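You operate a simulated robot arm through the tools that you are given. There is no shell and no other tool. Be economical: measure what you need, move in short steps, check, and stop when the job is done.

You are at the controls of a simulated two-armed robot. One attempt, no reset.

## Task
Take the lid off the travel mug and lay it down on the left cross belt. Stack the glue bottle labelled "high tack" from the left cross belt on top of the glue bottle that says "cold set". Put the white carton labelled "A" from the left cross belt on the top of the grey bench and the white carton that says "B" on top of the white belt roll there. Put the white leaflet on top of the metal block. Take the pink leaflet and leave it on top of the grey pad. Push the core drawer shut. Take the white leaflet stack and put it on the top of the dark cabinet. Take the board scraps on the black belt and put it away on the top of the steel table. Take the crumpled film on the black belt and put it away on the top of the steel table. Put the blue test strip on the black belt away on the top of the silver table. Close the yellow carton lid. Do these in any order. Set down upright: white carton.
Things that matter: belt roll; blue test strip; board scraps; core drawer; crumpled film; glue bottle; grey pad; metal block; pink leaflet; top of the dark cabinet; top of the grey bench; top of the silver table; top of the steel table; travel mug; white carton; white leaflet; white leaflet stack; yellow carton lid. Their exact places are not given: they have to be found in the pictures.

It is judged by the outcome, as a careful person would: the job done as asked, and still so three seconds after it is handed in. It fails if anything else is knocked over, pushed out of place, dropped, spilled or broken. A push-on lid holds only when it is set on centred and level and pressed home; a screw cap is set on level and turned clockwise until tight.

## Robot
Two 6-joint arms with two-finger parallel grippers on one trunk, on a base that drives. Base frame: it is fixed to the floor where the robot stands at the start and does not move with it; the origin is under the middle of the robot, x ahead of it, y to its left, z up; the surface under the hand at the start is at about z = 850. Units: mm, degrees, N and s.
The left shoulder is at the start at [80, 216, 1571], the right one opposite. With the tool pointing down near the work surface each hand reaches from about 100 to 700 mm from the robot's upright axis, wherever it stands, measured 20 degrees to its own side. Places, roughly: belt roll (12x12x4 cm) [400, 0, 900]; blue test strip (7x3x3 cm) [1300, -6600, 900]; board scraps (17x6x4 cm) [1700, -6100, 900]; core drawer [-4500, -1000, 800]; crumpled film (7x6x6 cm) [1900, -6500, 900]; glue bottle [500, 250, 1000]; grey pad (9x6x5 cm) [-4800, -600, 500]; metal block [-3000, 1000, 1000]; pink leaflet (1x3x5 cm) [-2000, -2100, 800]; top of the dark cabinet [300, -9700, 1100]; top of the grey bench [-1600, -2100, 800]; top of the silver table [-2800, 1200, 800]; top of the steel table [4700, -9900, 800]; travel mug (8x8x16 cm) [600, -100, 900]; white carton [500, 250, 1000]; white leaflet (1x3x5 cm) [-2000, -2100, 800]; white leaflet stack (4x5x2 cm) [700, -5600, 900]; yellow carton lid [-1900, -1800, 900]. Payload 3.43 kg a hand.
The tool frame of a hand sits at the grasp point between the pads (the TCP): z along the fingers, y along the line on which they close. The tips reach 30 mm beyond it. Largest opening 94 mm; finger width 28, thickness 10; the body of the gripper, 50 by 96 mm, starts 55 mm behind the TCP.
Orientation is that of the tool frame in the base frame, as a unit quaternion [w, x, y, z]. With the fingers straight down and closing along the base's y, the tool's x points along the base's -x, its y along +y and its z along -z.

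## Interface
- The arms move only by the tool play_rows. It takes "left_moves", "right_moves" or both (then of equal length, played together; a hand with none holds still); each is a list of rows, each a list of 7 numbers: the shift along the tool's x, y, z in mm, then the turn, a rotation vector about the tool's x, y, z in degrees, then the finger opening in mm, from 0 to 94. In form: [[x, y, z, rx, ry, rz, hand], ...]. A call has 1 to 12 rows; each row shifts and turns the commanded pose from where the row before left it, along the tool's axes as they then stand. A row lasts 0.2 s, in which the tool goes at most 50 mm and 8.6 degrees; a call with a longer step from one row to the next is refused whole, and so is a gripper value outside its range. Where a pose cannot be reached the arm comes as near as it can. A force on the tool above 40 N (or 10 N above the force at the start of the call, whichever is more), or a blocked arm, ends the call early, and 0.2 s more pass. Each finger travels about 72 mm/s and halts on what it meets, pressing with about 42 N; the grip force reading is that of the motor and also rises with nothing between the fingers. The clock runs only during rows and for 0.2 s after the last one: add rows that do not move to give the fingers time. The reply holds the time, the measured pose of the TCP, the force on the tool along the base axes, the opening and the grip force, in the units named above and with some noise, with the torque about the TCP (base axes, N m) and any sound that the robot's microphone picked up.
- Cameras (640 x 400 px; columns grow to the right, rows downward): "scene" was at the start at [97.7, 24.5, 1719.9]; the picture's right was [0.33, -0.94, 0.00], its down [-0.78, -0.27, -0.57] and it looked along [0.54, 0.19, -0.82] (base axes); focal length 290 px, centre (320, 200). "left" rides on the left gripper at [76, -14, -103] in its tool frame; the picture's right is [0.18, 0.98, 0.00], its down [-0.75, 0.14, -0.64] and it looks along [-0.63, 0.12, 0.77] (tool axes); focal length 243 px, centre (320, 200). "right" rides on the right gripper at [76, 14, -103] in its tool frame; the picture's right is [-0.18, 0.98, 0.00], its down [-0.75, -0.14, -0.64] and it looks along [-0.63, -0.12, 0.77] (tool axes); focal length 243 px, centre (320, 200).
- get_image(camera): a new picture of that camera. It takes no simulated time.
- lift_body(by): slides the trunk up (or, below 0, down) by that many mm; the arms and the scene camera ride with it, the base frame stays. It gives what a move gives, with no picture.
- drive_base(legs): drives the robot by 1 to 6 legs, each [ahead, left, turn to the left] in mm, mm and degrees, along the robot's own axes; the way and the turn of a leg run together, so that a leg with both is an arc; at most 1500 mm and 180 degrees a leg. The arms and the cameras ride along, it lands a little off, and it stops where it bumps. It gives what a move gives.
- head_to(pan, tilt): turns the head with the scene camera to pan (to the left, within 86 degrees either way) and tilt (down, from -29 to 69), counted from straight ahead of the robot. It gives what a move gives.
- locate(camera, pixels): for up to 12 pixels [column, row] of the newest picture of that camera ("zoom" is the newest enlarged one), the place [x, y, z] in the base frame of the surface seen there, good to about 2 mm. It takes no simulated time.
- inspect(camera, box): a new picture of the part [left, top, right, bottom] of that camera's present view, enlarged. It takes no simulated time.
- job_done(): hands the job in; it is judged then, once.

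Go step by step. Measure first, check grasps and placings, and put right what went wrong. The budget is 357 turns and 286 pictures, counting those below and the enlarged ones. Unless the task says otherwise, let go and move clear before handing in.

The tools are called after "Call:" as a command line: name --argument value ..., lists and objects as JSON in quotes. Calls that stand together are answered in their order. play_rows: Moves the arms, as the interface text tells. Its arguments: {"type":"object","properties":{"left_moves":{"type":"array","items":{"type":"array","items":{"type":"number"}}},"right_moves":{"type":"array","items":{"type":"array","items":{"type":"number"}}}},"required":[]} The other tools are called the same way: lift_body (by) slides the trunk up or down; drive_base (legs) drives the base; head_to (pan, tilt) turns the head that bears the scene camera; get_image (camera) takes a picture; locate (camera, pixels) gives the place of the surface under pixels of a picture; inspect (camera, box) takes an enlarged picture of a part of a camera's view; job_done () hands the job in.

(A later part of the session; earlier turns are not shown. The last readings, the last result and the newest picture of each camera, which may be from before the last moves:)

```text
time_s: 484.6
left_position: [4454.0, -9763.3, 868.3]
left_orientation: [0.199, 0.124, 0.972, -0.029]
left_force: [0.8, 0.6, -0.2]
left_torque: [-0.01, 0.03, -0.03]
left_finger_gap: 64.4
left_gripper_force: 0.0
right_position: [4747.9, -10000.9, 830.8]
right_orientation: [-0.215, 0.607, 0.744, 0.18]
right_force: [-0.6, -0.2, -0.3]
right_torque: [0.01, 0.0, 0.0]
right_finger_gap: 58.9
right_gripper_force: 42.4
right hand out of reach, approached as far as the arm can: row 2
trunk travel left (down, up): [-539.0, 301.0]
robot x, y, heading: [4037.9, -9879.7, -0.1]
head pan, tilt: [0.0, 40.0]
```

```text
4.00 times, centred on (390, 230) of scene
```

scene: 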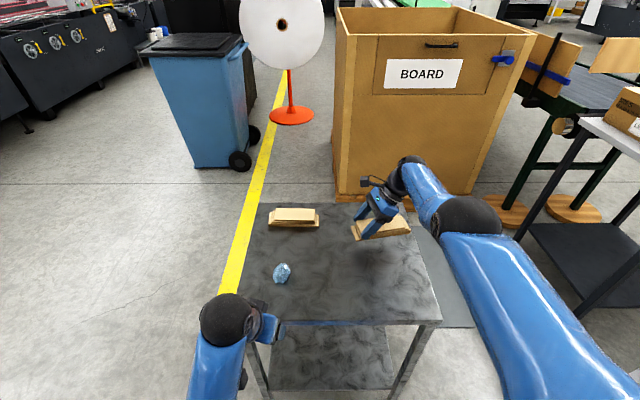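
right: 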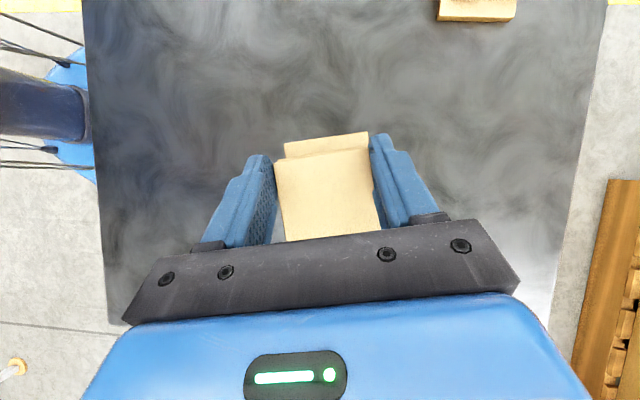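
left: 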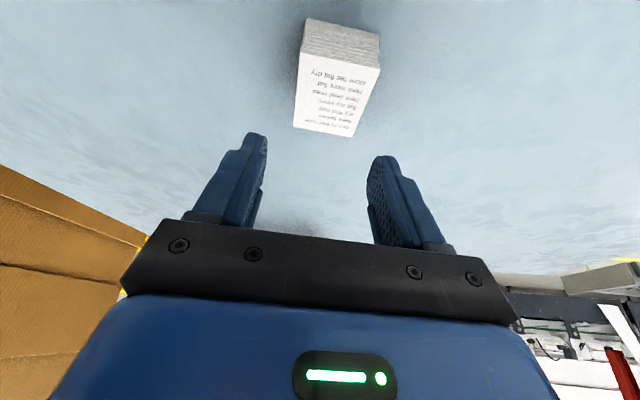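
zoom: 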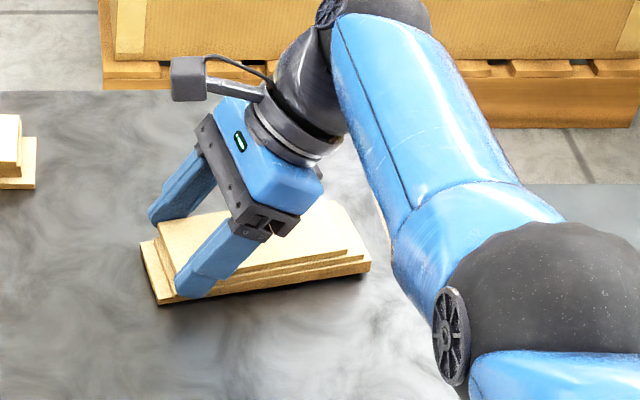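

Call:
play_rows --right_moves '[[-0.8, -3, 1.2, 0, 0, 0, 42], [-0.8, -3, 1.2, 0, 0, 0, 42], [-0.8, -3, 1.2, 0, 0, 0, 42], [-0.8, 0, 1.2, 0, 0, 0, 42], [0, 0, 0, 0, 0, 0, 42]]'

```text
time_s: 485.9
left_position: [4453.1, -9763.1, 868.7]
left_orientation: [0.199, 0.123, 0.972, -0.028]
left_force: [-0.4, -0.1, 1.1]
left_torque: [-0.01, -0.01, 0.01]
left_finger_gap: 63.7
left_gripper_force: 0.2
right_position: [4739.7, -10002.4, 827.5]
right_orientation: [-0.214, 0.607, 0.744, 0.182]
right_force: [5.3, 1.2, 16.4]
right_torque: [0.44, 0.35, -0.14]
right_finger_gap: 58.7
right_gripper_force: 42.4
trunk travel left (down, up): [-539.0, 301.0]
robot x, y, heading: [4035.3, -9878.5, -0.3]
head pan, tilt: [0.0, 40.0]
```

Contact at z 827 as predicted. Release and lift.

Call:
play_rows --right_moves '[[0, 0, 0, 0, 0, 0, 62], [0, 0, 0, 0, 0, 0, 74], [0, 0, 0, 0, 0, 0, 84], [5.6, 0, -8.3, 0, 0, 0, 84], [16.9, 0, -24.8, 0, 0, 0, 84], [16.9, 0, -24.8, 0, 0, 0, 84], [16.9, 0, -24.8, 0, 0, 0, 84]]'

Call:
get_image --camera "right"

Call:
get_image --camera "scene"

```text
time_s: 487.4
left_position: [4454.5, -9763.3, 869.4]
left_orientation: [0.199, 0.123, 0.972, -0.028]
left_force: [-0.3, -0.2, -0.5]
left_torque: [-0.03, 0.02, 0.01]
left_finger_gap: 64.1
left_gripper_force: 0.1
right_position: [4737.5, -10001.5, 926.2]
right_orientation: [-0.215, 0.608, 0.743, 0.18]
right_force: [-0.8, 1.3, -0.3]
right_torque: [-0.01, 0.01, 0.0]
right_finger_gap: 83.9
right_gripper_force: 0.0
trunk travel left (down, up): [-539.0, 301.0]
robot x, y, heading: [4038.0, -9882.3, -0.4]
head pan, tilt: [0.0, 40.0]
```

```text
90 pictures are left
```

right: 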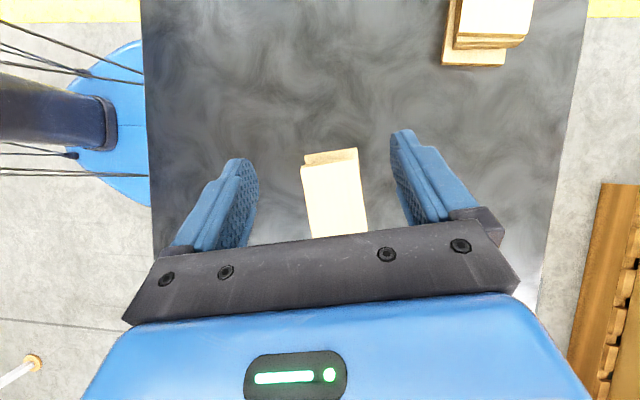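

```text
89 pictures are left
```

scene: 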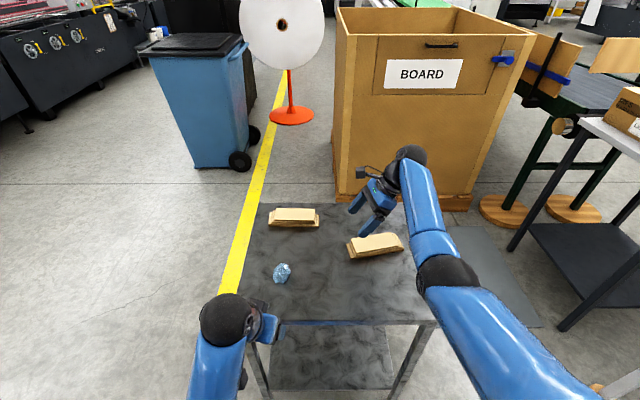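

Scraps are on the steel table. Back off, restore both wrists to the standard 34° pose, and return to the belt's back side.

Call:
drive_base --legs '[[-400, 0, 0]]'

Call:
play_rows --right_moves '[[0, 0, 0, -0.07, -4.61, -6.88, 84], [0, 0, 0, -0.07, -4.61, -6.88, 84], [0, 0, 0, -0.07, -4.61, -6.88, 84], [0, 0, 0, -0.07, -4.61, -6.88, 84], [0, 0, 0, -0.07, -4.61, -6.88, 84], [0, 0, 0, -0.07, -4.61, -6.88, 84], [0, 0, 0, -0.07, -4.61, -6.88, 84], [0, 0, 0, -0.07, -4.61, -6.88, 84], [0, 0, 0, -0.07, -4.61, -6.88, 84], [0, 0, 0, -0.07, -4.61, -6.88, 84], [0, 0, 0, -0.07, -4.61, -6.88, 84], [0, 0, 0, -0.07, -4.61, -6.88, 84]]' --left_moves '[[0, 0, 0, -2.4, -3.6, -4.2, 70], [0, 0, 0, -2.4, -3.6, -4.2, 80], [0, 0, 0, -2.4, -3.6, -4.2, 84], [0, 0, 0, 0, 0, 0, 84], [0, 0, 0, 0, 0, 0, 84], [0, 0, 0, 0, 0, 0, 84], [0, 0, 0, 0, 0, 0, 84], [0, 0, 0, 0, 0, 0, 84], [0, 0, 0, 0, 0, 0, 84], [0, 0, 0, 0, 0, 0, 84], [0, 0, 0, 0, 0, 0, 84], [0, 0, 0, 0, 0, 0, 84]]'

Call:
lift_body --by 240

```text
time_s: 490.0
left_position: [4052.8, -9761.5, 867.5]
left_orientation: [0.198, 0.126, 0.972, -0.028]
left_force: [0.0, 0.2, 0.1]
left_torque: [0.02, 0.0, 0.0]
left_finger_gap: 63.9
left_gripper_force: 0.2
right_position: [4336.3, -10000.9, 925.9]
right_orientation: [-0.214, 0.61, 0.741, 0.182]
right_force: [0.5, 0.7, 0.4]
right_torque: [0.01, -0.03, 0.01]
right_finger_gap: 84.1
right_gripper_force: 0.0
trunk travel left (down, up): [-539.0, 301.0]
robot x, y, heading: [3635.5, -9877.0, -0.8]
head pan, tilt: [0.0, 40.0]
```

```text
time_s: 492.6
left_position: [4052.1, -9762.9, 869.0]
left_orientation: [0.293, 0.004, 0.956, -0.002]
left_force: [0.0, -0.2, -1.1]
left_torque: [0.0, 0.02, 0.01]
left_finger_gap: 83.9
left_gripper_force: 0.0
right_position: [4335.7, -10000.4, 925.9]
right_orientation: [0.296, 0.0, 0.955, 0.0]
right_force: [0.2, 0.1, 0.4]
right_torque: [-0.03, 0.03, -0.05]
right_finger_gap: 84.0
right_gripper_force: 0.1
trunk travel left (down, up): [-539.0, 301.0]
robot x, y, heading: [3631.5, -9876.4, -0.6]
head pan, tilt: [0.0, 40.0]
```

```text
time_s: 495.1
left_position: [4052.7, -9760.9, 1108.9]
left_orientation: [0.293, 0.003, 0.956, -0.002]
left_force: [-0.1, -0.7, 1.0]
left_torque: [0.02, 0.02, -0.03]
left_finger_gap: 84.0
left_gripper_force: 0.1
right_position: [4335.6, -10000.6, 1165.3]
right_orientation: [0.295, 0.002, 0.955, -0.001]
right_force: [-0.1, 0.4, 0.7]
right_torque: [-0.05, -0.02, 0.0]
right_finger_gap: 84.1
right_gripper_force: 0.1
trunk travel left (down, up): [-779.0, 61.0]
robot x, y, heading: [3635.9, -9882.6, -0.4]
head pan, tilt: [0.0, 40.0]
```

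Call:
play_rows --right_moves '[[33, -9, -22.5, 0, 0, 0, 84], [33, -9, -22.5, 0, 0, 0, 84], [33, -9, -22.5, 0, 0, 0, 84], [33, -9, -22.5, 0, 0, 0, 84], [33, -9, -22.5, 0, 0, 0, 84], [33, -9, -22.5, 0, 0, 0, 84], [33, -9, -22.5, 0, 0, 0, 84]]'

Call:
drive_base --legs '[[0, 0, 90.4], [900, 690, 0], [900, 690, 0], [900, 690, 0]]'

Call:
get_image --camera "scene"

```text
time_s: 496.7
left_position: [4052.2, -9762.7, 1108.2]
left_orientation: [0.292, 0.002, 0.956, -0.001]
left_force: [-0.4, -0.4, -0.1]
left_torque: [0.06, 0.01, 0.0]
left_finger_gap: 84.1
left_gripper_force: 0.0
right_position: [4065.8, -10058.2, 1160.4]
right_orientation: [0.295, 0.003, 0.956, -0.001]
right_force: [-0.3, 0.6, 0.5]
right_torque: [-0.02, -0.02, 0.0]
right_finger_gap: 84.2
right_gripper_force: 0.1
right hand out of reach, approached as far as the arm can: row 7
trunk travel left (down, up): [-779.0, 61.0]
robot x, y, heading: [3634.7, -9880.1, -0.3]
head pan, tilt: [0.0, 40.0]
```

```text
time_s: 517.2
left_position: [1482.1, -6697.7, 1109.0]
left_orientation: [0.209, -0.669, 0.683, 0.205]
left_force: [-0.2, 0.6, 0.2]
left_torque: [-0.01, -0.02, 0.01]
left_finger_gap: 83.6
left_gripper_force: 0.0
right_position: [1779.1, -6688.3, 1158.6]
right_orientation: [0.212, -0.668, 0.683, 0.206]
right_force: [0.3, 0.2, -0.8]
right_torque: [0.0, -0.01, 0.0]
right_finger_gap: 83.9
right_gripper_force: 0.0
trunk travel left (down, up): [-779.0, 61.0]
robot x, y, heading: [1594.3, -7115.9, 88.5]
head pan, tilt: [0.0, 40.0]
```

```text
88 pictures are left
```

scene: 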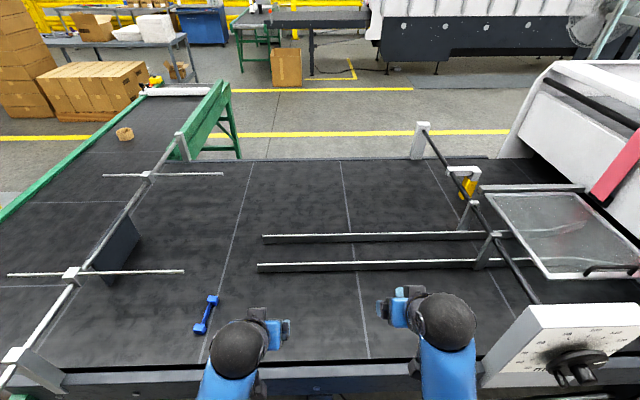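

Call:
inspect --camera "scene" --box '[150, 250, 290, 350]'

Call:
locate --camera "zoom" --pixels '[[150, 92], [285, 215], [230, 360], [258, 285], [60, 92], [290, 240], [225, 340], [262, 300]]'

Call:
get_image --camera "right"

```text
4.00 times, centred on (220, 300) of scene
```

zoom: 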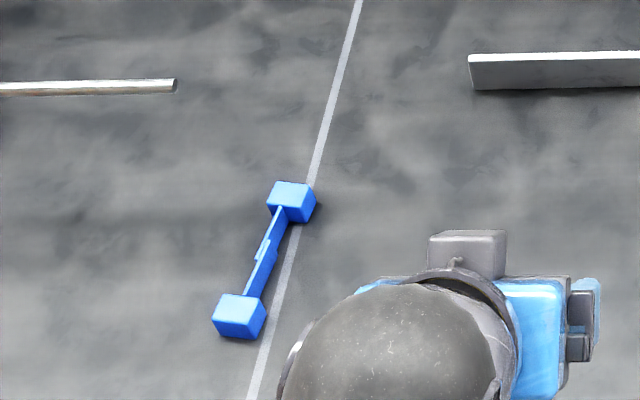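

```text
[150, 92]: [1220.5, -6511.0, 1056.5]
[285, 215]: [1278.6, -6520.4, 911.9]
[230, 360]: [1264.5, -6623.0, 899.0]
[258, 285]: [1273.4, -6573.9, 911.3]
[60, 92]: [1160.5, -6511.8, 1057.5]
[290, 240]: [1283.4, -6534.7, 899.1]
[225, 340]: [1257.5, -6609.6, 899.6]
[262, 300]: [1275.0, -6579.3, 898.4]
```

```text
86 pictures are left
```

right: 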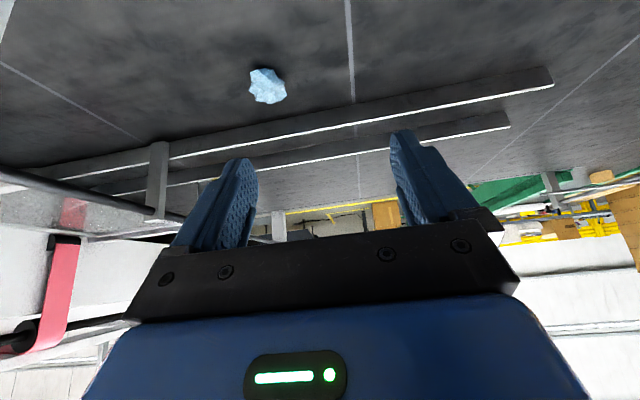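

Call:
inspect --camera "right" --box '[230, 50, 310, 120]'

Call:
locate --camera "zoom" --pixels '[[300, 200], [170, 170], [410, 270], [260, 370], [250, 130], [300, 300], [360, 180]]'

```text
5.71 times, centred on (270, 85) of right
```

zoom: 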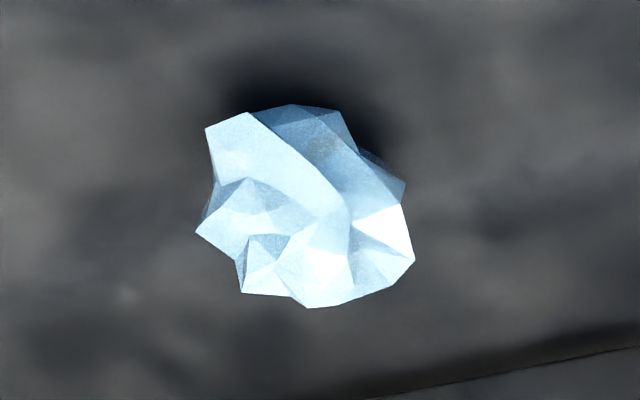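

```text
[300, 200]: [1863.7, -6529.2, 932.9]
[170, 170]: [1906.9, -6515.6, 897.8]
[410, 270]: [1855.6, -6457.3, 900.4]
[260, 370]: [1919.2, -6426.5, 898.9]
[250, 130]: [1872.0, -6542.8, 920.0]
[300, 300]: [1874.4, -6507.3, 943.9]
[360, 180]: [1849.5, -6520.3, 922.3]
```

Film centre ≈(1862,−6515), top ~945. Move the right hand over it.

Call:
play_rows --right_moves '[[-8.5, -13.2, 35.8, 0, 0, 0, 90], [-8.5, -13.2, 35.8, 0, 0, 0, 90], [-8.5, -13.2, 35.8, 0, 0, 0, 90], [-8.5, -13.2, 35.8, 0, 0, 0, 90], [-8.5, -13.2, 35.8, 0, 0, 0, 90], [-8.5, -13.2, 35.8, 0, 0, 0, 90], [0, 0, 0, 0, 0, 0, 90]]'

Call:
get_image --camera "right"

```text
time_s: 518.8
left_position: [1483.0, -6696.1, 1108.2]
left_orientation: [0.21, -0.669, 0.683, 0.204]
left_force: [-0.2, 0.3, -0.1]
left_torque: [0.04, 0.01, 0.0]
left_finger_gap: 84.0
left_gripper_force: 0.0
right_position: [1863.5, -6525.4, 1010.6]
right_orientation: [0.211, -0.668, 0.684, 0.205]
right_force: [-0.5, -0.1, -0.1]
right_torque: [-0.01, 0.03, 0.03]
right_finger_gap: 90.0
right_gripper_force: 0.0
trunk travel left (down, up): [-779.0, 61.0]
robot x, y, heading: [1595.3, -7119.7, 88.4]
head pan, tilt: [0.0, 40.0]
```

```text
84 pictures are left
```

right: 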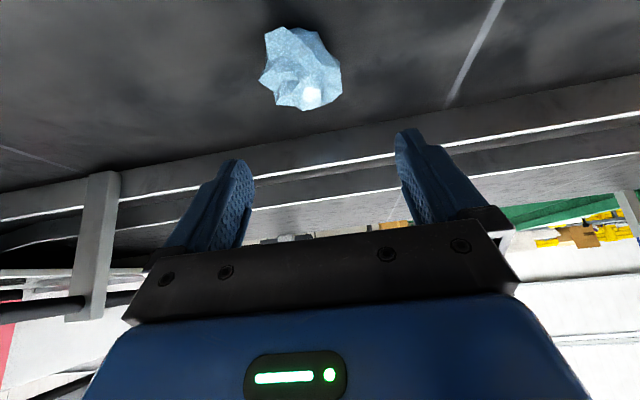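

Call:
locate --camera "right" --pixels '[[268, 75], [338, 75], [300, 30], [305, 105], [300, 65]]'

Call:
play_rows --right_moves '[[16.9, 0, 24.8, 0, 0, 0, 90], [16.9, 0, 24.8, 0, 0, 0, 90], [0, 0, 0, 0, 0, 0, 90]]'

Call:
get_image --camera "right"

```text
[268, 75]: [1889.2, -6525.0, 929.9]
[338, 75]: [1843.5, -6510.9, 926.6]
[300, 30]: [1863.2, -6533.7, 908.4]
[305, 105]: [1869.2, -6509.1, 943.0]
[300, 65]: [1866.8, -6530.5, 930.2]
```

```text
time_s: 519.6
left_position: [1482.4, -6696.9, 1107.7]
left_orientation: [0.21, -0.668, 0.684, 0.204]
left_force: [0.2, -0.2, 1.1]
left_torque: [-0.01, 0.01, -0.03]
left_finger_gap: 84.1
left_gripper_force: 0.1
right_position: [1863.8, -6528.3, 949.8]
right_orientation: [0.211, -0.667, 0.684, 0.205]
right_force: [0.5, 0.3, 0.2]
right_torque: [-0.04, -0.02, -0.02]
right_finger_gap: 90.0
right_gripper_force: 0.2
trunk travel left (down, up): [-779.0, 61.0]
robot x, y, heading: [1592.8, -7116.4, 88.5]
head pan, tilt: [0.0, 40.0]
```

```text
83 pictures are left
```

right: 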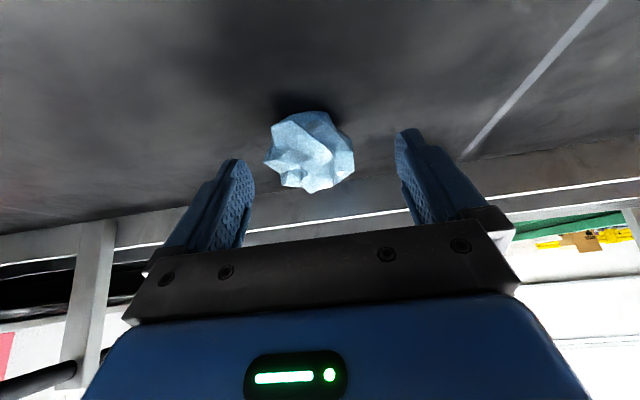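

Call:
play_rows --right_moves '[[4.6, -3, 13.8, 0, 0, 0, 90], [0, 0, 0, 0, 0, 0, 76], [0, 0, 0, 0, 0, 0, 62], [0, 0, 0, 0, 0, 0, 48], [0, 0, 0, 0, 0, 0, 40], [0, 0, 0, 0, 0, 0, 40], [-5.6, 0, -8.3, 0, 0, 0, 40], [-16.9, 0, -24.8, 0, 0, 0, 40], [-16.9, 0, -24.8, 0, 0, 0, 40], [-16.9, 0, -24.8, 0, 0, 0, 40], [0, 0, 0, 0, 0, 0, 40]]'

Call:
get_image --camera "right"

```text
time_s: 522.0
left_position: [1482.7, -6696.7, 1108.4]
left_orientation: [0.209, -0.669, 0.683, 0.205]
left_force: [-0.2, 0.0, -0.1]
left_torque: [0.02, -0.02, 0.01]
left_finger_gap: 83.8
left_gripper_force: 0.1
right_position: [1864.7, -6524.0, 1037.3]
right_orientation: [0.21, -0.668, 0.683, 0.206]
right_force: [0.6, 1.2, 0.0]
right_torque: [-0.02, 0.0, 0.03]
right_finger_gap: 58.1
right_gripper_force: 41.8
trunk travel left (down, up): [-779.0, 61.0]
robot x, y, heading: [1593.6, -7118.1, 88.2]
head pan, tilt: [0.0, 40.0]
```

```text
82 pictures are left
```

right: 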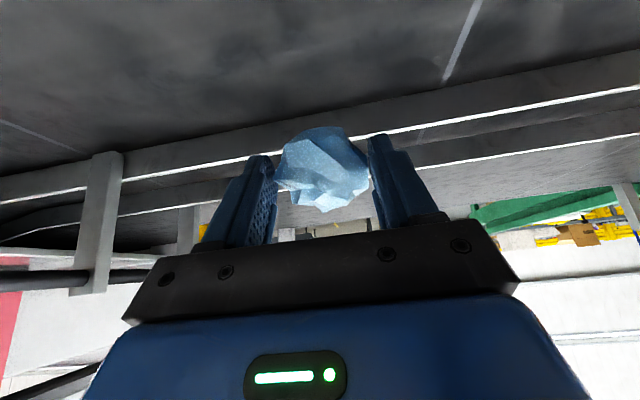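

Film is held. Now the left hand to the blue strip, reducing tilt near it.

Call:
play_rows --left_moves '[[-5.3, 30, 26.6, 0, 0, 0, 70], [-5.3, 30, 26.6, 0, 0, 0, 60], [-5.3, 30, 26.6, 0, 0, 0, 50], [-5.3, 30, 26.6, 0, 0, 0, 50], [-5.3, 30, 26.6, 0, 0, 0, 50], [-5.3, 30, 26.6, 0, 0, 0, 50], [-5.3, 30, 26.6, 0, 0, 0, 50], [0, 0, 0, 0, 0, 0, 50]]'

Call:
get_image --camera "left"

```text
time_s: 523.8
left_position: [1274.5, -6556.5, 974.2]
left_orientation: [0.209, -0.669, 0.684, 0.203]
left_force: [1.0, -0.6, 0.1]
left_torque: [-0.01, 0.01, 0.01]
left_finger_gap: 50.0
left_gripper_force: 0.0
right_position: [1865.8, -6523.9, 1036.7]
right_orientation: [0.21, -0.668, 0.683, 0.205]
right_force: [0.7, -0.5, -0.2]
right_torque: [-0.02, 0.0, -0.03]
right_finger_gap: 59.1
right_gripper_force: 41.8
trunk travel left (down, up): [-779.0, 61.0]
robot x, y, heading: [1595.6, -7114.8, 88.3]
head pan, tilt: [0.0, 40.0]
```

```text
81 pictures are left
```

left: 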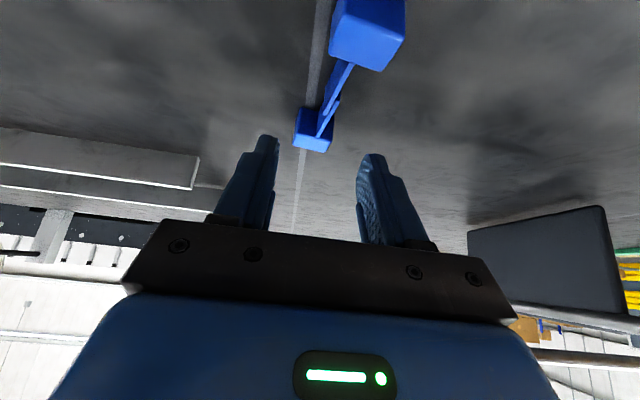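

Call:
inspect --camera "left" --box '[270, 0, 430, 160]'

Call:
locate --camera "zoom" --pixels '[[310, 150], [420, 140], [300, 250], [260, 310], [230, 360], [290, 370], [295, 310], [240, 300], [320, 60]]'

```text
2.50 times, centred on (350, 80) of left
```

zoom: 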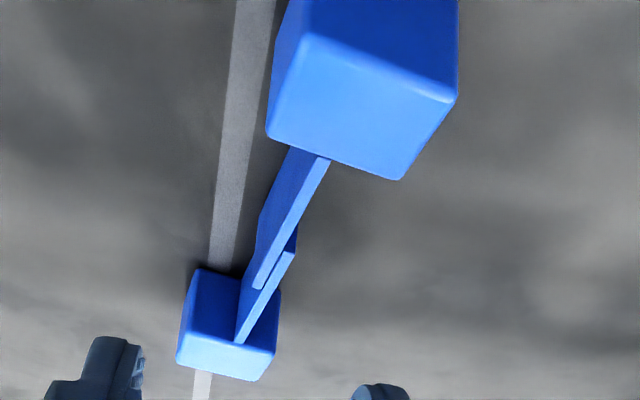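

```text
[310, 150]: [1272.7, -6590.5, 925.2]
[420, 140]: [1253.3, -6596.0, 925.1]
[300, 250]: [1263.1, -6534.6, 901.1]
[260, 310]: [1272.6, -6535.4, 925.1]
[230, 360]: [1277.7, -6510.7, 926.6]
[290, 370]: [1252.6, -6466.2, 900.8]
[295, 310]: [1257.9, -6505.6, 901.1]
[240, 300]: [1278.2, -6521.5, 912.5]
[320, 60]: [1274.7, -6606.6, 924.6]
```

The strip's blocks and bar rise to z≈925, so the 34° pose works. Align yaw 12° and lower around the bar.

Call:
play_rows --left_moves '[[0, 0, 0, 3.5, 0, 5.2, 44], [0, 0, 0, 3.5, 0, 5.2, 44], [13, 4, 6, 0, 0, 0, 44], [0, 0, 0, 0, 0, 0, 44]]'

Call:
get_image --camera "left"

```text
time_s: 524.8
left_position: [1268.0, -6564.0, 962.0]
left_orientation: [0.231, -0.59, 0.753, 0.181]
left_force: [-0.3, 0.6, 0.0]
left_torque: [-0.03, -0.03, 0.0]
left_finger_gap: 44.1
left_gripper_force: 0.0
right_position: [1865.3, -6525.5, 1036.2]
right_orientation: [0.21, -0.668, 0.683, 0.207]
right_force: [-1.0, -0.2, 0.6]
right_torque: [0.01, 0.01, 0.02]
right_finger_gap: 59.0
right_gripper_force: 41.8
trunk travel left (down, up): [-779.0, 61.0]
robot x, y, heading: [1595.1, -7115.6, 88.7]
head pan, tilt: [0.0, 40.0]
```

```text
79 pictures are left
```

left: 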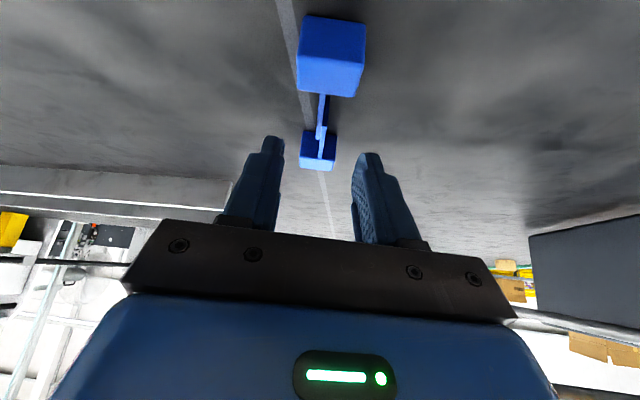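

Call:
play_rows --left_moves '[[10.1, 0, 9.5, 0, 0, 0, 44], [9.5, 0, 8.8, 0, 0, 0, 44], [0, 0, 0, 0, 0, 0, 44]]'

Call:
get_image --camera "left"

```text
time_s: 525.6
left_position: [1267.0, -6568.8, 936.0]
left_orientation: [0.23, -0.589, 0.754, 0.178]
left_force: [-1.0, 0.1, -0.3]
left_torque: [0.01, 0.0, 0.01]
left_finger_gap: 44.1
left_gripper_force: 0.0
right_position: [1864.6, -6522.7, 1036.3]
right_orientation: [0.211, -0.668, 0.684, 0.206]
right_force: [0.0, -0.3, 0.4]
right_torque: [0.01, -0.02, 0.01]
right_finger_gap: 58.7
right_gripper_force: 42.2
trunk travel left (down, up): [-779.0, 61.0]
robot x, y, heading: [1593.0, -7116.7, 88.5]
head pan, tilt: [0.0, 40.0]
```

```text
78 pictures are left
```

left: 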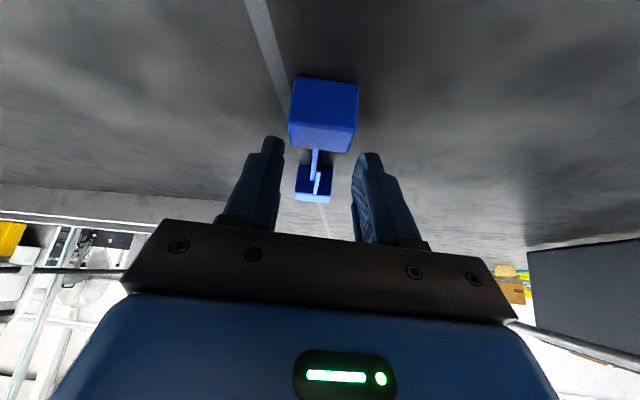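

Straddling the bar. Close and lift.

Call:
play_rows --left_moves '[[0, 0, 0, 0, 0, 0, 30], [0, 0, 0, 0, 0, 0, 15], [0, 0, 0, 0, 0, 0, 0], [0, 0, 0, 0, 0, 0, 0], [-5.6, 0, -8.3, 0, 0, 0, 0], [-16.9, 0, -24.8, 0, 0, 0, 0], [-16.9, 0, -24.8, 0, 0, 0, 0], [-16.9, 0, -24.8, 0, 0, 0, 0], [0, 0, 0, 0, 0, 0, 0]]'

Call:
get_image --camera "left"

```text
time_s: 527.6
left_position: [1269.7, -6567.9, 1036.6]
left_orientation: [0.231, -0.59, 0.752, 0.181]
left_force: [0.5, -0.6, -0.7]
left_torque: [0.0, -0.01, 0.0]
left_finger_gap: 4.4
left_gripper_force: 38.6
right_position: [1865.3, -6523.3, 1036.7]
right_orientation: [0.211, -0.668, 0.684, 0.206]
right_force: [-0.8, -0.5, -0.1]
right_torque: [-0.02, 0.04, 0.0]
right_finger_gap: 58.9
right_gripper_force: 42.1
trunk travel left (down, up): [-779.0, 61.0]
robot x, y, heading: [1592.5, -7116.3, 88.5]
head pan, tilt: [0.0, 40.0]
```

```text
77 pictures are left
```

left: 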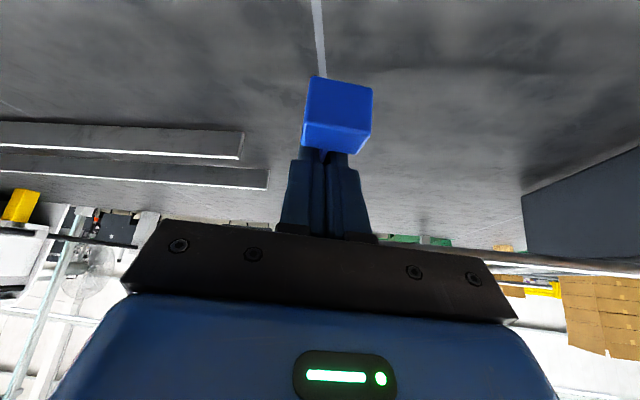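

Strip held. Tuck both hands in and drive to the steel table with the film.

Call:
play_rows --left_moves '[[14.8, -28, -24.5, 0, 0, 0, 0], [14.8, -28, -24.5, 0, 0, 0, 0], [14.8, -28, -24.5, 0, 0, 0, 0], [14.8, -28, -24.5, 0, 0, 0, 0], [14.8, -28, -24.5, 0, 0, 0, 0]]' --right_moves '[[16.9, 16, -35.6, 0, 0, 0, 40], [16.9, 16, -35.6, 0, 0, 0, 40], [16.9, 16, -35.6, 0, 0, 0, 40], [16.9, 16, -35.6, 0, 0, 0, 40], [16.9, 16, -35.6, 0, 0, 0, 40]]'

Call:
drive_base --legs '[[-400, 0, 0], [0, 0, -88.5], [1000, -790, 0], [1000, -790, 0], [100, -790, 0]]'

Call:
get_image --camera "scene"

```text
time_s: 528.8
left_position: [1372.7, -6727.1, 1096.2]
left_orientation: [0.231, -0.59, 0.752, 0.181]
left_force: [-0.4, -0.1, -0.6]
left_torque: [0.0, 0.01, 0.04]
left_finger_gap: 4.3
left_gripper_force: 38.8
right_position: [1782.5, -6693.7, 1134.9]
right_orientation: [0.212, -0.667, 0.684, 0.206]
right_force: [0.0, 0.4, 0.2]
right_torque: [0.04, 0.03, 0.01]
right_finger_gap: 58.9
right_gripper_force: 42.1
trunk travel left (down, up): [-779.0, 61.0]
robot x, y, heading: [1590.7, -7116.3, 88.5]
head pan, tilt: [0.0, 40.0]
```

```text
time_s: 551.0
left_position: [4126.5, -9603.9, 1094.0]
left_orientation: [0.291, 0.09, 0.952, -0.029]
left_force: [0.7, 0.5, -0.1]
left_torque: [0.0, 0.0, -0.01]
left_finger_gap: 4.4
left_gripper_force: 38.5
right_position: [4180.9, -10012.7, 1134.6]
right_orientation: [0.294, -0.015, 0.956, 0.004]
right_force: [-0.9, 1.2, 0.9]
right_torque: [-0.03, 0.0, 0.0]
right_finger_gap: 56.7
right_gripper_force: 41.8
trunk travel left (down, up): [-779.0, 61.0]
robot x, y, heading: [3749.7, -9847.3, 1.2]
head pan, tilt: [0.0, 40.0]
```

```text
76 pictures are left
```

scene: 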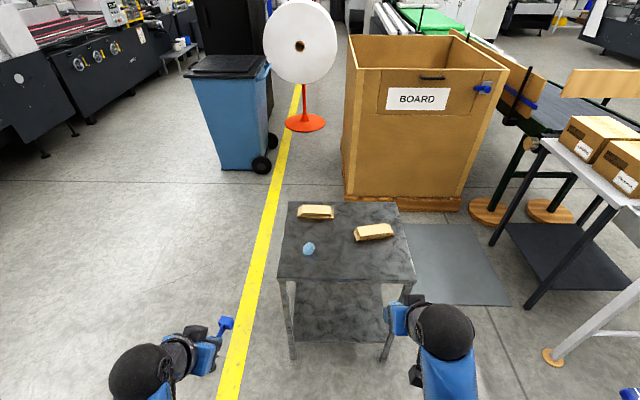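

Call:
drive_base --legs '[[390, 62, -1.2]]'

Call:
lift_body --by -280

Call:
get_image --camera "right"

Call:
get_image --camera "scene"

```text
time_s: 553.5
left_position: [4525.8, -9548.7, 1095.0]
left_orientation: [0.291, 0.103, 0.951, -0.032]
left_force: [0.1, -0.1, 0.6]
left_torque: [-0.03, 0.01, 0.01]
left_finger_gap: 4.3
left_gripper_force: 38.5
right_position: [4570.2, -9956.6, 1135.5]
right_orientation: [0.296, -0.002, 0.955, 0.001]
right_force: [-0.5, 0.5, -0.5]
right_torque: [-0.02, -0.01, 0.0]
right_finger_gap: 55.3
right_gripper_force: 41.8
trunk travel left (down, up): [-779.0, 61.0]
robot x, y, heading: [4140.5, -9777.8, 0.0]
head pan, tilt: [0.0, 40.0]
```

```text
time_s: 556.3
left_position: [4527.6, -9546.7, 814.1]
left_orientation: [0.289, 0.102, 0.951, -0.032]
left_force: [-0.1, 0.5, 0.3]
left_torque: [0.01, 0.0, 0.0]
left_finger_gap: 4.2
left_gripper_force: 38.7
right_position: [4573.7, -9956.6, 854.3]
right_orientation: [0.294, -0.002, 0.956, 0.0]
right_force: [0.0, 0.4, 0.0]
right_torque: [-0.02, -0.02, 0.0]
right_finger_gap: 45.8
right_gripper_force: 42.5
trunk travel left (down, up): [-499.0, 341.0]
robot x, y, heading: [4142.4, -9777.1, -0.1]
head pan, tilt: [0.0, 40.0]
```

```text
75 pictures are left
```

right: 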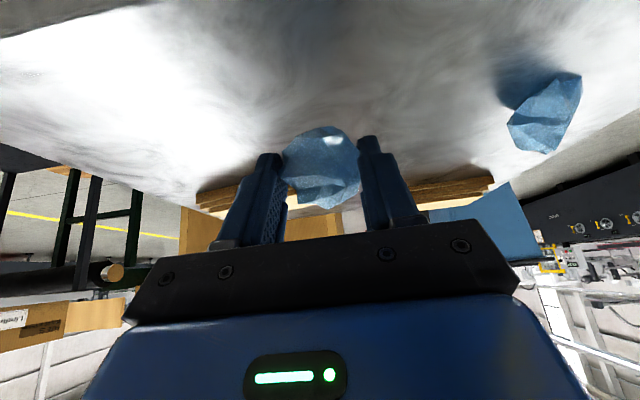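

```text
74 pictures are left
```

scene: 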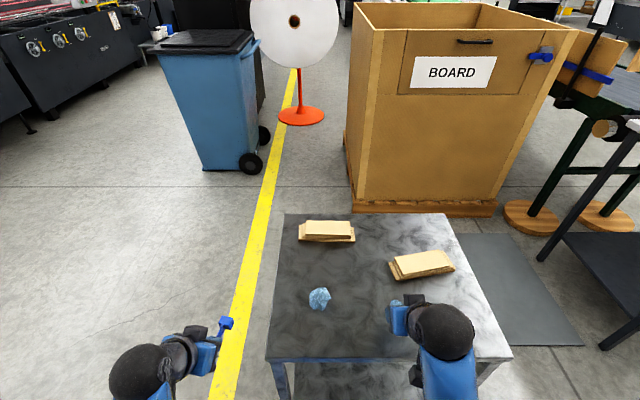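

The film is slipping slowly in the grip (gap 46), so set it down now.

Call:
play_rows --right_moves '[[7, 0, 25, 0, 0, 0, 40], [3.4, 0, 5, 0, 0, 0, 40], [1.1, 0, 1.7, 0, 0, 0, 40], [0, 0, 0, 0, 0, 0, 40]]'

Call:
inspect --camera "right" --box '[220, 80, 460, 250]'

```text
time_s: 557.3
left_position: [4528.0, -9546.4, 814.6]
left_orientation: [0.29, 0.103, 0.951, -0.032]
left_force: [0.3, -0.2, -1.3]
left_torque: [0.0, 0.0, 0.0]
left_finger_gap: 4.3
left_gripper_force: 39.0
right_position: [4581.0, -9957.0, 821.9]
right_orientation: [0.296, -0.002, 0.955, 0.001]
right_force: [0.5, -2.0, 10.3]
right_torque: [0.08, -0.42, -0.05]
right_finger_gap: 45.4
right_gripper_force: 42.2
trunk travel left (down, up): [-499.0, 341.0]
robot x, y, heading: [4143.6, -9780.7, 0.0]
head pan, tilt: [0.0, 40.0]
```

```text
2.35 times, centred on (340, 165) of right
```

zoom: 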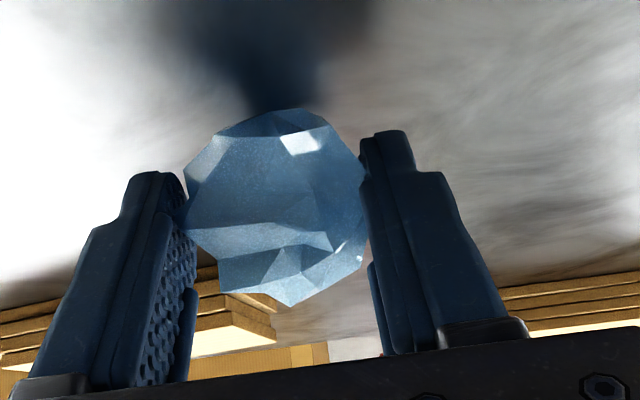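

Contact (10 N). Release and lift off.

Call:
play_rows --right_moves '[[0, 0, 0, 0, 0, 0, 56], [0, 0, 0, 0, 0, 0, 70], [0, 0, 0, 0, 0, 0, 86], [0, 0, 0, 0, 0, 0, 90], [-8.4, 0, -12.4, 0, 0, 0, 90], [-16.9, 0, -24.8, 0, 0, 0, 90], [-16.9, 0, -24.8, 0, 0, 0, 90], [-16.9, 0, -24.8, 0, 0, 0, 90]]'

Call:
get_image --camera "right"

Call:
inspect --camera "scene" --box '[250, 200, 520, 370]'

```text
time_s: 559.1
left_position: [4527.9, -9546.9, 814.7]
left_orientation: [0.29, 0.103, 0.951, -0.033]
left_force: [-0.7, 0.2, 0.1]
left_torque: [0.02, 0.01, -0.01]
left_finger_gap: 4.2
left_gripper_force: 39.3
right_position: [4583.5, -9958.2, 892.2]
right_orientation: [0.295, -0.003, 0.955, 0.001]
right_force: [-0.1, -0.3, -0.2]
right_torque: [-0.01, 0.0, 0.02]
right_finger_gap: 90.0
right_gripper_force: 0.0
right hand out of reach, approached as far as the arm can: row 7, 8
trunk travel left (down, up): [-499.0, 341.0]
robot x, y, heading: [4143.0, -9776.7, 0.1]
head pan, tilt: [0.0, 40.0]
```

```text
72 pictures are left
```

right: 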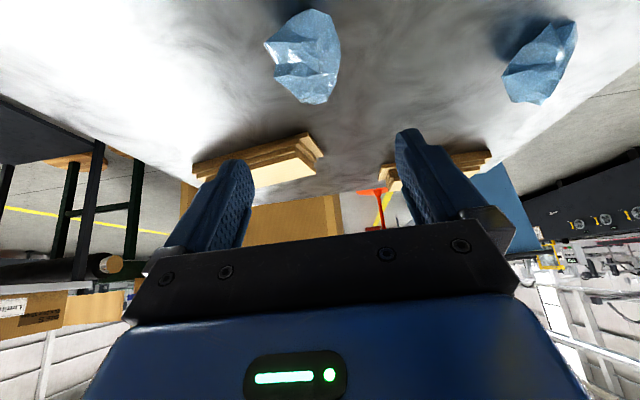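

```text
2.35 times, centred on (385, 285) of scene
```

zoom: 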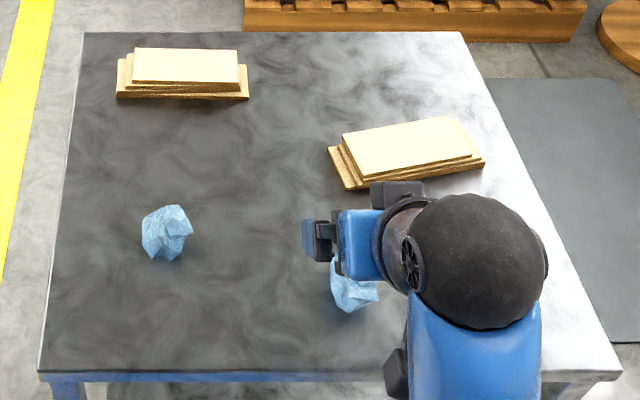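

Film is on the steel table. Now the long trip with the blue strip to the silver table; back off, raise the trunk, and tuck hands inward.

Call:
drive_base --legs '[[-500, 0, 0]]'

Call:
lift_body --by 320

Call:
play_rows --left_moves '[[0, -25, 0, 0, 0, 0, 0], [0, -25, 0, 0, 0, 0, 0], [0, -25, 0, 0, 0, 0, 0], [0, -25, 0, 0, 0, 0, 0]]' --right_moves '[[0, 15, 0, 0, 0, 0, 60], [0, 15, 0, 0, 0, 0, 30], [0, 15, 0, 0, 0, 0, 20], [0, 15, 0, 0, 0, 0, 20]]'

Call:
drive_base --legs '[[0, 0, 179.9], [1220, -480, 0], [1220, -490, 0], [1350, 0, 0]]'

Call:
head_to --pan 0 --tilt 20

Call:
get_image --camera "scene"

```text
time_s: 562.1
left_position: [4023.8, -9546.5, 814.6]
left_orientation: [0.29, 0.102, 0.951, -0.032]
left_force: [-0.6, -0.6, 0.7]
left_torque: [0.0, -0.02, -0.01]
left_finger_gap: 4.4
left_gripper_force: 38.9
right_position: [4081.4, -9957.1, 891.9]
right_orientation: [0.296, -0.003, 0.955, 0.001]
right_force: [-0.1, 0.4, 0.4]
right_torque: [0.01, 0.01, -0.02]
right_finger_gap: 90.0
right_gripper_force: 0.1
trunk travel left (down, up): [-499.0, 341.0]
robot x, y, heading: [3639.2, -9776.5, 0.2]
head pan, tilt: [0.0, 40.0]
```

```text
time_s: 565.2
left_position: [4024.4, -9546.2, 1134.7]
left_orientation: [0.29, 0.102, 0.951, -0.033]
left_force: [-0.4, -0.2, -0.2]
left_torque: [0.03, -0.03, 0.0]
left_finger_gap: 4.3
left_gripper_force: 39.1
right_position: [4081.8, -9958.0, 1212.7]
right_orientation: [0.295, -0.003, 0.955, 0.001]
right_force: [-1.1, -0.9, 0.7]
right_torque: [0.0, -0.02, 0.0]
right_finger_gap: 89.7
right_gripper_force: 0.0
trunk travel left (down, up): [-819.0, 21.0]
robot x, y, heading: [3639.4, -9773.2, -0.1]
head pan, tilt: [0.0, 40.0]
```

```text
time_s: 566.2
left_position: [4011.0, -9642.8, 1125.9]
left_orientation: [0.291, 0.101, 0.951, -0.031]
left_force: [-0.2, -0.4, 0.2]
left_torque: [-0.03, -0.01, 0.02]
left_finger_gap: 4.2
left_gripper_force: 38.6
left hand out of reach, approached as far as the arm can: row 1, 3
right_position: [4080.7, -9897.6, 1212.7]
right_orientation: [0.297, -0.003, 0.955, 0.001]
right_force: [0.3, 0.6, 0.1]
right_torque: [0.03, -0.02, -0.03]
right_finger_gap: 19.9
right_gripper_force: 0.0
trunk travel left (down, up): [-819.0, 21.0]
robot x, y, heading: [3639.5, -9772.3, 0.2]
head pan, tilt: [0.0, 40.0]
```

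```text
time_s: 592.9
left_position: [-547.3, -8969.3, 1126.4]
left_orientation: [-0.031, 0.951, -0.1, -0.29]
left_force: [0.4, -0.1, -0.6]
left_torque: [0.0, -0.03, 0.02]
left_finger_gap: 4.4
left_gripper_force: 38.6
right_position: [-619.3, -8714.3, 1213.1]
right_orientation: [0.001, 0.955, 0.004, -0.298]
right_force: [0.6, 0.1, -0.7]
right_torque: [-0.03, 0.0, -0.04]
right_finger_gap: 20.2
right_gripper_force: 0.1
trunk travel left (down, up): [-819.0, 21.0]
robot x, y, heading: [-177.1, -8831.0, -179.8]
head pan, tilt: [0.0, 40.0]
```

```text
time_s: 593.7
left_position: [-548.6, -8969.4, 1125.7]
left_orientation: [-0.03, 0.951, -0.1, -0.29]
left_force: [-0.3, -0.1, 0.3]
left_torque: [0.04, -0.01, -0.01]
left_finger_gap: 4.4
left_gripper_force: 38.8
right_position: [-619.8, -8713.7, 1212.1]
right_orientation: [0.002, 0.954, 0.005, -0.298]
right_force: [0.0, 0.8, 0.5]
right_torque: [0.04, -0.01, 0.01]
right_finger_gap: 19.8
right_gripper_force: 0.0
trunk travel left (down, up): [-819.0, 21.0]
robot x, y, heading: [-179.2, -8833.5, -179.8]
head pan, tilt: [0.0, 20.0]
```

```text
70 pictures are left
```

scene: 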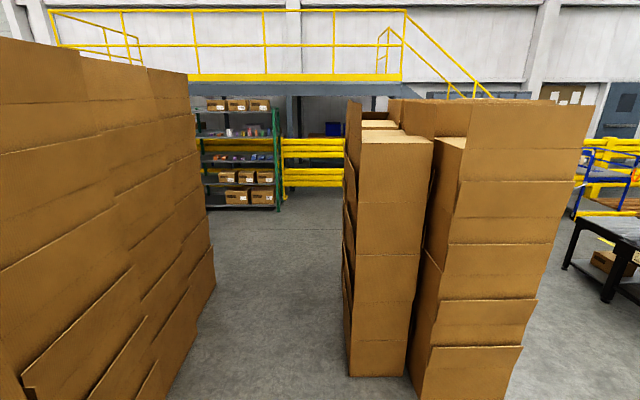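

Call:
locate --camera "scene" --pixels '[[213, 290], [165, 390], [350, 372], [408, 375], [280, 260], [342, 300], [515, 390], [240, 215]]'

```text
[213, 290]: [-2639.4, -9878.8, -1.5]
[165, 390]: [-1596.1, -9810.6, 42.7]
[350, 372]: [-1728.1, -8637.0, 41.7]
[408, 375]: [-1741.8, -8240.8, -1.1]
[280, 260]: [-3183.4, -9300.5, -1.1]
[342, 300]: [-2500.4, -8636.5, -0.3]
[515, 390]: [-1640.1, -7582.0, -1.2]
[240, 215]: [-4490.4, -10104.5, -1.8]
```

A wider corridor west at y≈−9200 exists. Take it, then turn north at x≈−3920.

Call:
drive_base --legs '[[1000, 380, -0.2], [1400, 0, 0], [1340, 0, 0], [0, 0, -90]]'

Call:
get_image --camera "scene"

```text
time_s: 615.9
left_position: [-4059.1, -8909.4, 1125.9]
left_orientation: [0.223, -0.615, 0.733, 0.187]
left_force: [1.7, -1.0, 0.1]
left_torque: [-0.03, -0.01, -0.01]
left_finger_gap: 4.3
left_gripper_force: 38.5
right_position: [-3808.3, -8831.3, 1212.6]
right_orientation: [-0.206, 0.689, -0.661, -0.214]
right_force: [-0.3, -0.4, -0.2]
right_torque: [-0.02, -0.02, -0.01]
right_finger_gap: 19.9
right_gripper_force: 0.0
trunk travel left (down, up): [-819.0, 21.0]
robot x, y, heading: [-3914.7, -9279.0, 92.2]
head pan, tilt: [0.0, 20.0]
```

```text
69 pictures are left
```

scene: 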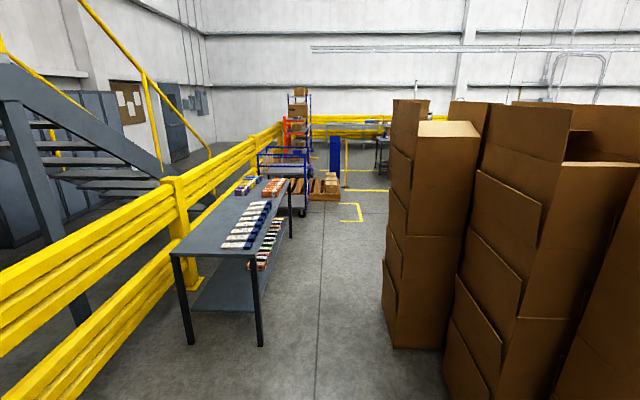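

Call:
locate --camera "scene" --pixels '[[262, 345], [290, 235], [388, 335], [385, 270], [333, 195], [330, 175], [342, 180], [360, 215], [390, 170], [305, 215]]'

Call:
inspect --camera "scene" --box '[240, 80, 420, 240]'

```text
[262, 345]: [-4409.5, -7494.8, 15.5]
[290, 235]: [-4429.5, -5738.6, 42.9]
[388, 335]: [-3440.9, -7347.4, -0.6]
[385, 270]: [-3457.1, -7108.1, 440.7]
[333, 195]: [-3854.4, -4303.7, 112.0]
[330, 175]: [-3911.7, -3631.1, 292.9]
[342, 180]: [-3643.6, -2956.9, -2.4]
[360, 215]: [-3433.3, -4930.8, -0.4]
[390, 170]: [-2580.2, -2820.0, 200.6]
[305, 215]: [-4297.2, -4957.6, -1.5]
```

```text
2.50 times, centred on (330, 160) of scene
```

zoom: 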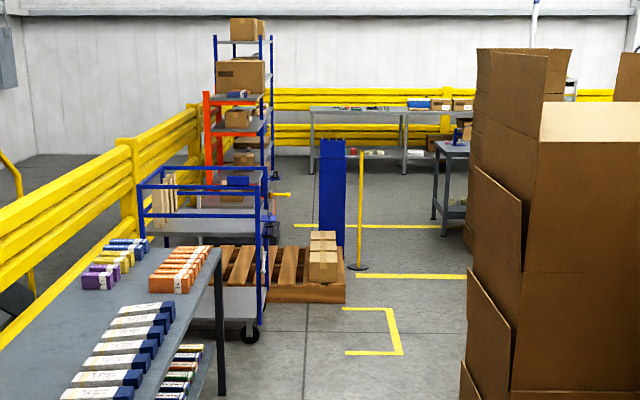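

Call:
drive_base --legs '[[0, 0, -2.2], [1400, 0, 0], [1400, 0, 0], [1270, 0, 0], [1100, -750, 0]]'

Call:
get_image --camera "scene"

```text
time_s: 642.4
left_position: [-3215.6, -3699.9, 1126.3]
left_orientation: [0.23, -0.592, 0.751, 0.18]
left_force: [-0.1, -0.1, -0.9]
left_torque: [-0.03, 0.01, 0.0]
left_finger_gap: 4.6
left_gripper_force: 39.0
right_position: [-2959.3, -3636.5, 1211.2]
right_orientation: [0.213, -0.669, 0.681, 0.208]
right_force: [-0.6, 0.6, 0.2]
right_torque: [0.05, 0.02, -0.02]
right_finger_gap: 20.0
right_gripper_force: 0.0
trunk travel left (down, up): [-819.0, 21.0]
robot x, y, heading: [-3091.1, -4075.4, 88.2]
head pan, tilt: [0.0, 20.0]
```

```text
67 pictures are left
```

scene: 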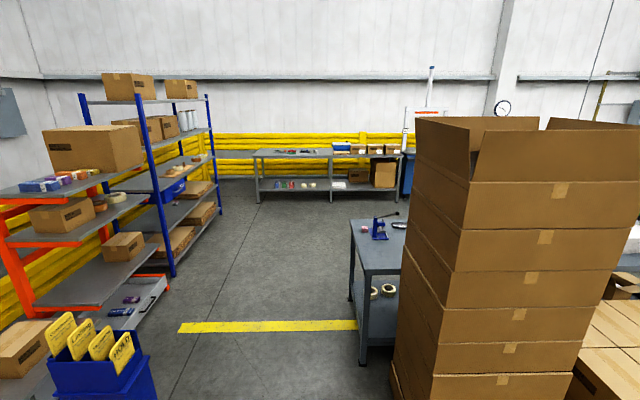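

Call:
locate --camera "scene" --pixels '[[150, 375], [130, 340], [352, 235], [360, 360], [395, 380], [200, 325]]'

```text
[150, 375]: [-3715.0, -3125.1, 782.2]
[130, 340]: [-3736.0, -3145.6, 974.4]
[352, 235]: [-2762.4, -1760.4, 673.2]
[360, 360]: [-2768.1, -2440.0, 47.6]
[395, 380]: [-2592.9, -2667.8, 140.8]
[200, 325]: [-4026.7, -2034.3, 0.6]
```

Call:
drive_base --legs '[[500, 147, 1.8], [1400, 0, 0], [1400, 0, 0], [980, -470, 0]]'

Call:
head_to --pan 5 --tilt 42

Call:
get_image --camera "scene"

```text
time_s: 663.7
left_position: [-3010.5, 573.3, 1126.2]
left_orientation: [0.223, -0.618, 0.73, 0.187]
left_force: [-0.5, 0.4, 0.1]
left_torque: [0.01, 0.0, -0.04]
left_finger_gap: 4.4
left_gripper_force: 38.9
right_position: [-2760.7, 654.6, 1212.5]
right_orientation: [-0.206, 0.692, -0.656, -0.217]
right_force: [0.3, -1.0, -0.2]
right_torque: [0.0, -0.02, -0.03]
right_finger_gap: 19.9
right_gripper_force: 0.2
trunk travel left (down, up): [-819.0, 21.0]
robot x, y, heading: [-2863.1, 209.0, 92.5]
head pan, tilt: [0.0, 20.0]
```

```text
time_s: 664.5
left_position: [-3011.2, 575.3, 1125.1]
left_orientation: [0.224, -0.618, 0.73, 0.188]
left_force: [-0.8, -0.2, -1.3]
left_torque: [-0.02, -0.02, -0.01]
left_finger_gap: 4.5
left_gripper_force: 39.1
right_position: [-2758.4, 656.8, 1211.6]
right_orientation: [-0.205, 0.692, -0.657, -0.215]
right_force: [0.3, -0.2, -0.1]
right_torque: [0.0, 0.04, -0.06]
right_finger_gap: 20.1
right_gripper_force: 0.0
trunk travel left (down, up): [-819.0, 21.0]
robot x, y, heading: [-2862.1, 209.1, 92.7]
head pan, tilt: [5.0, 42.0]
```

```text
66 pictures are left
```

scene: 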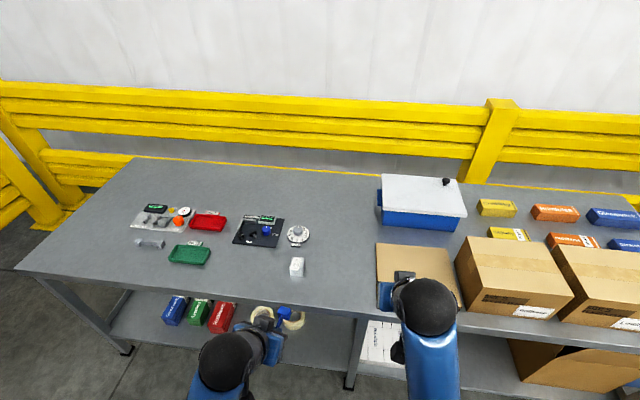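

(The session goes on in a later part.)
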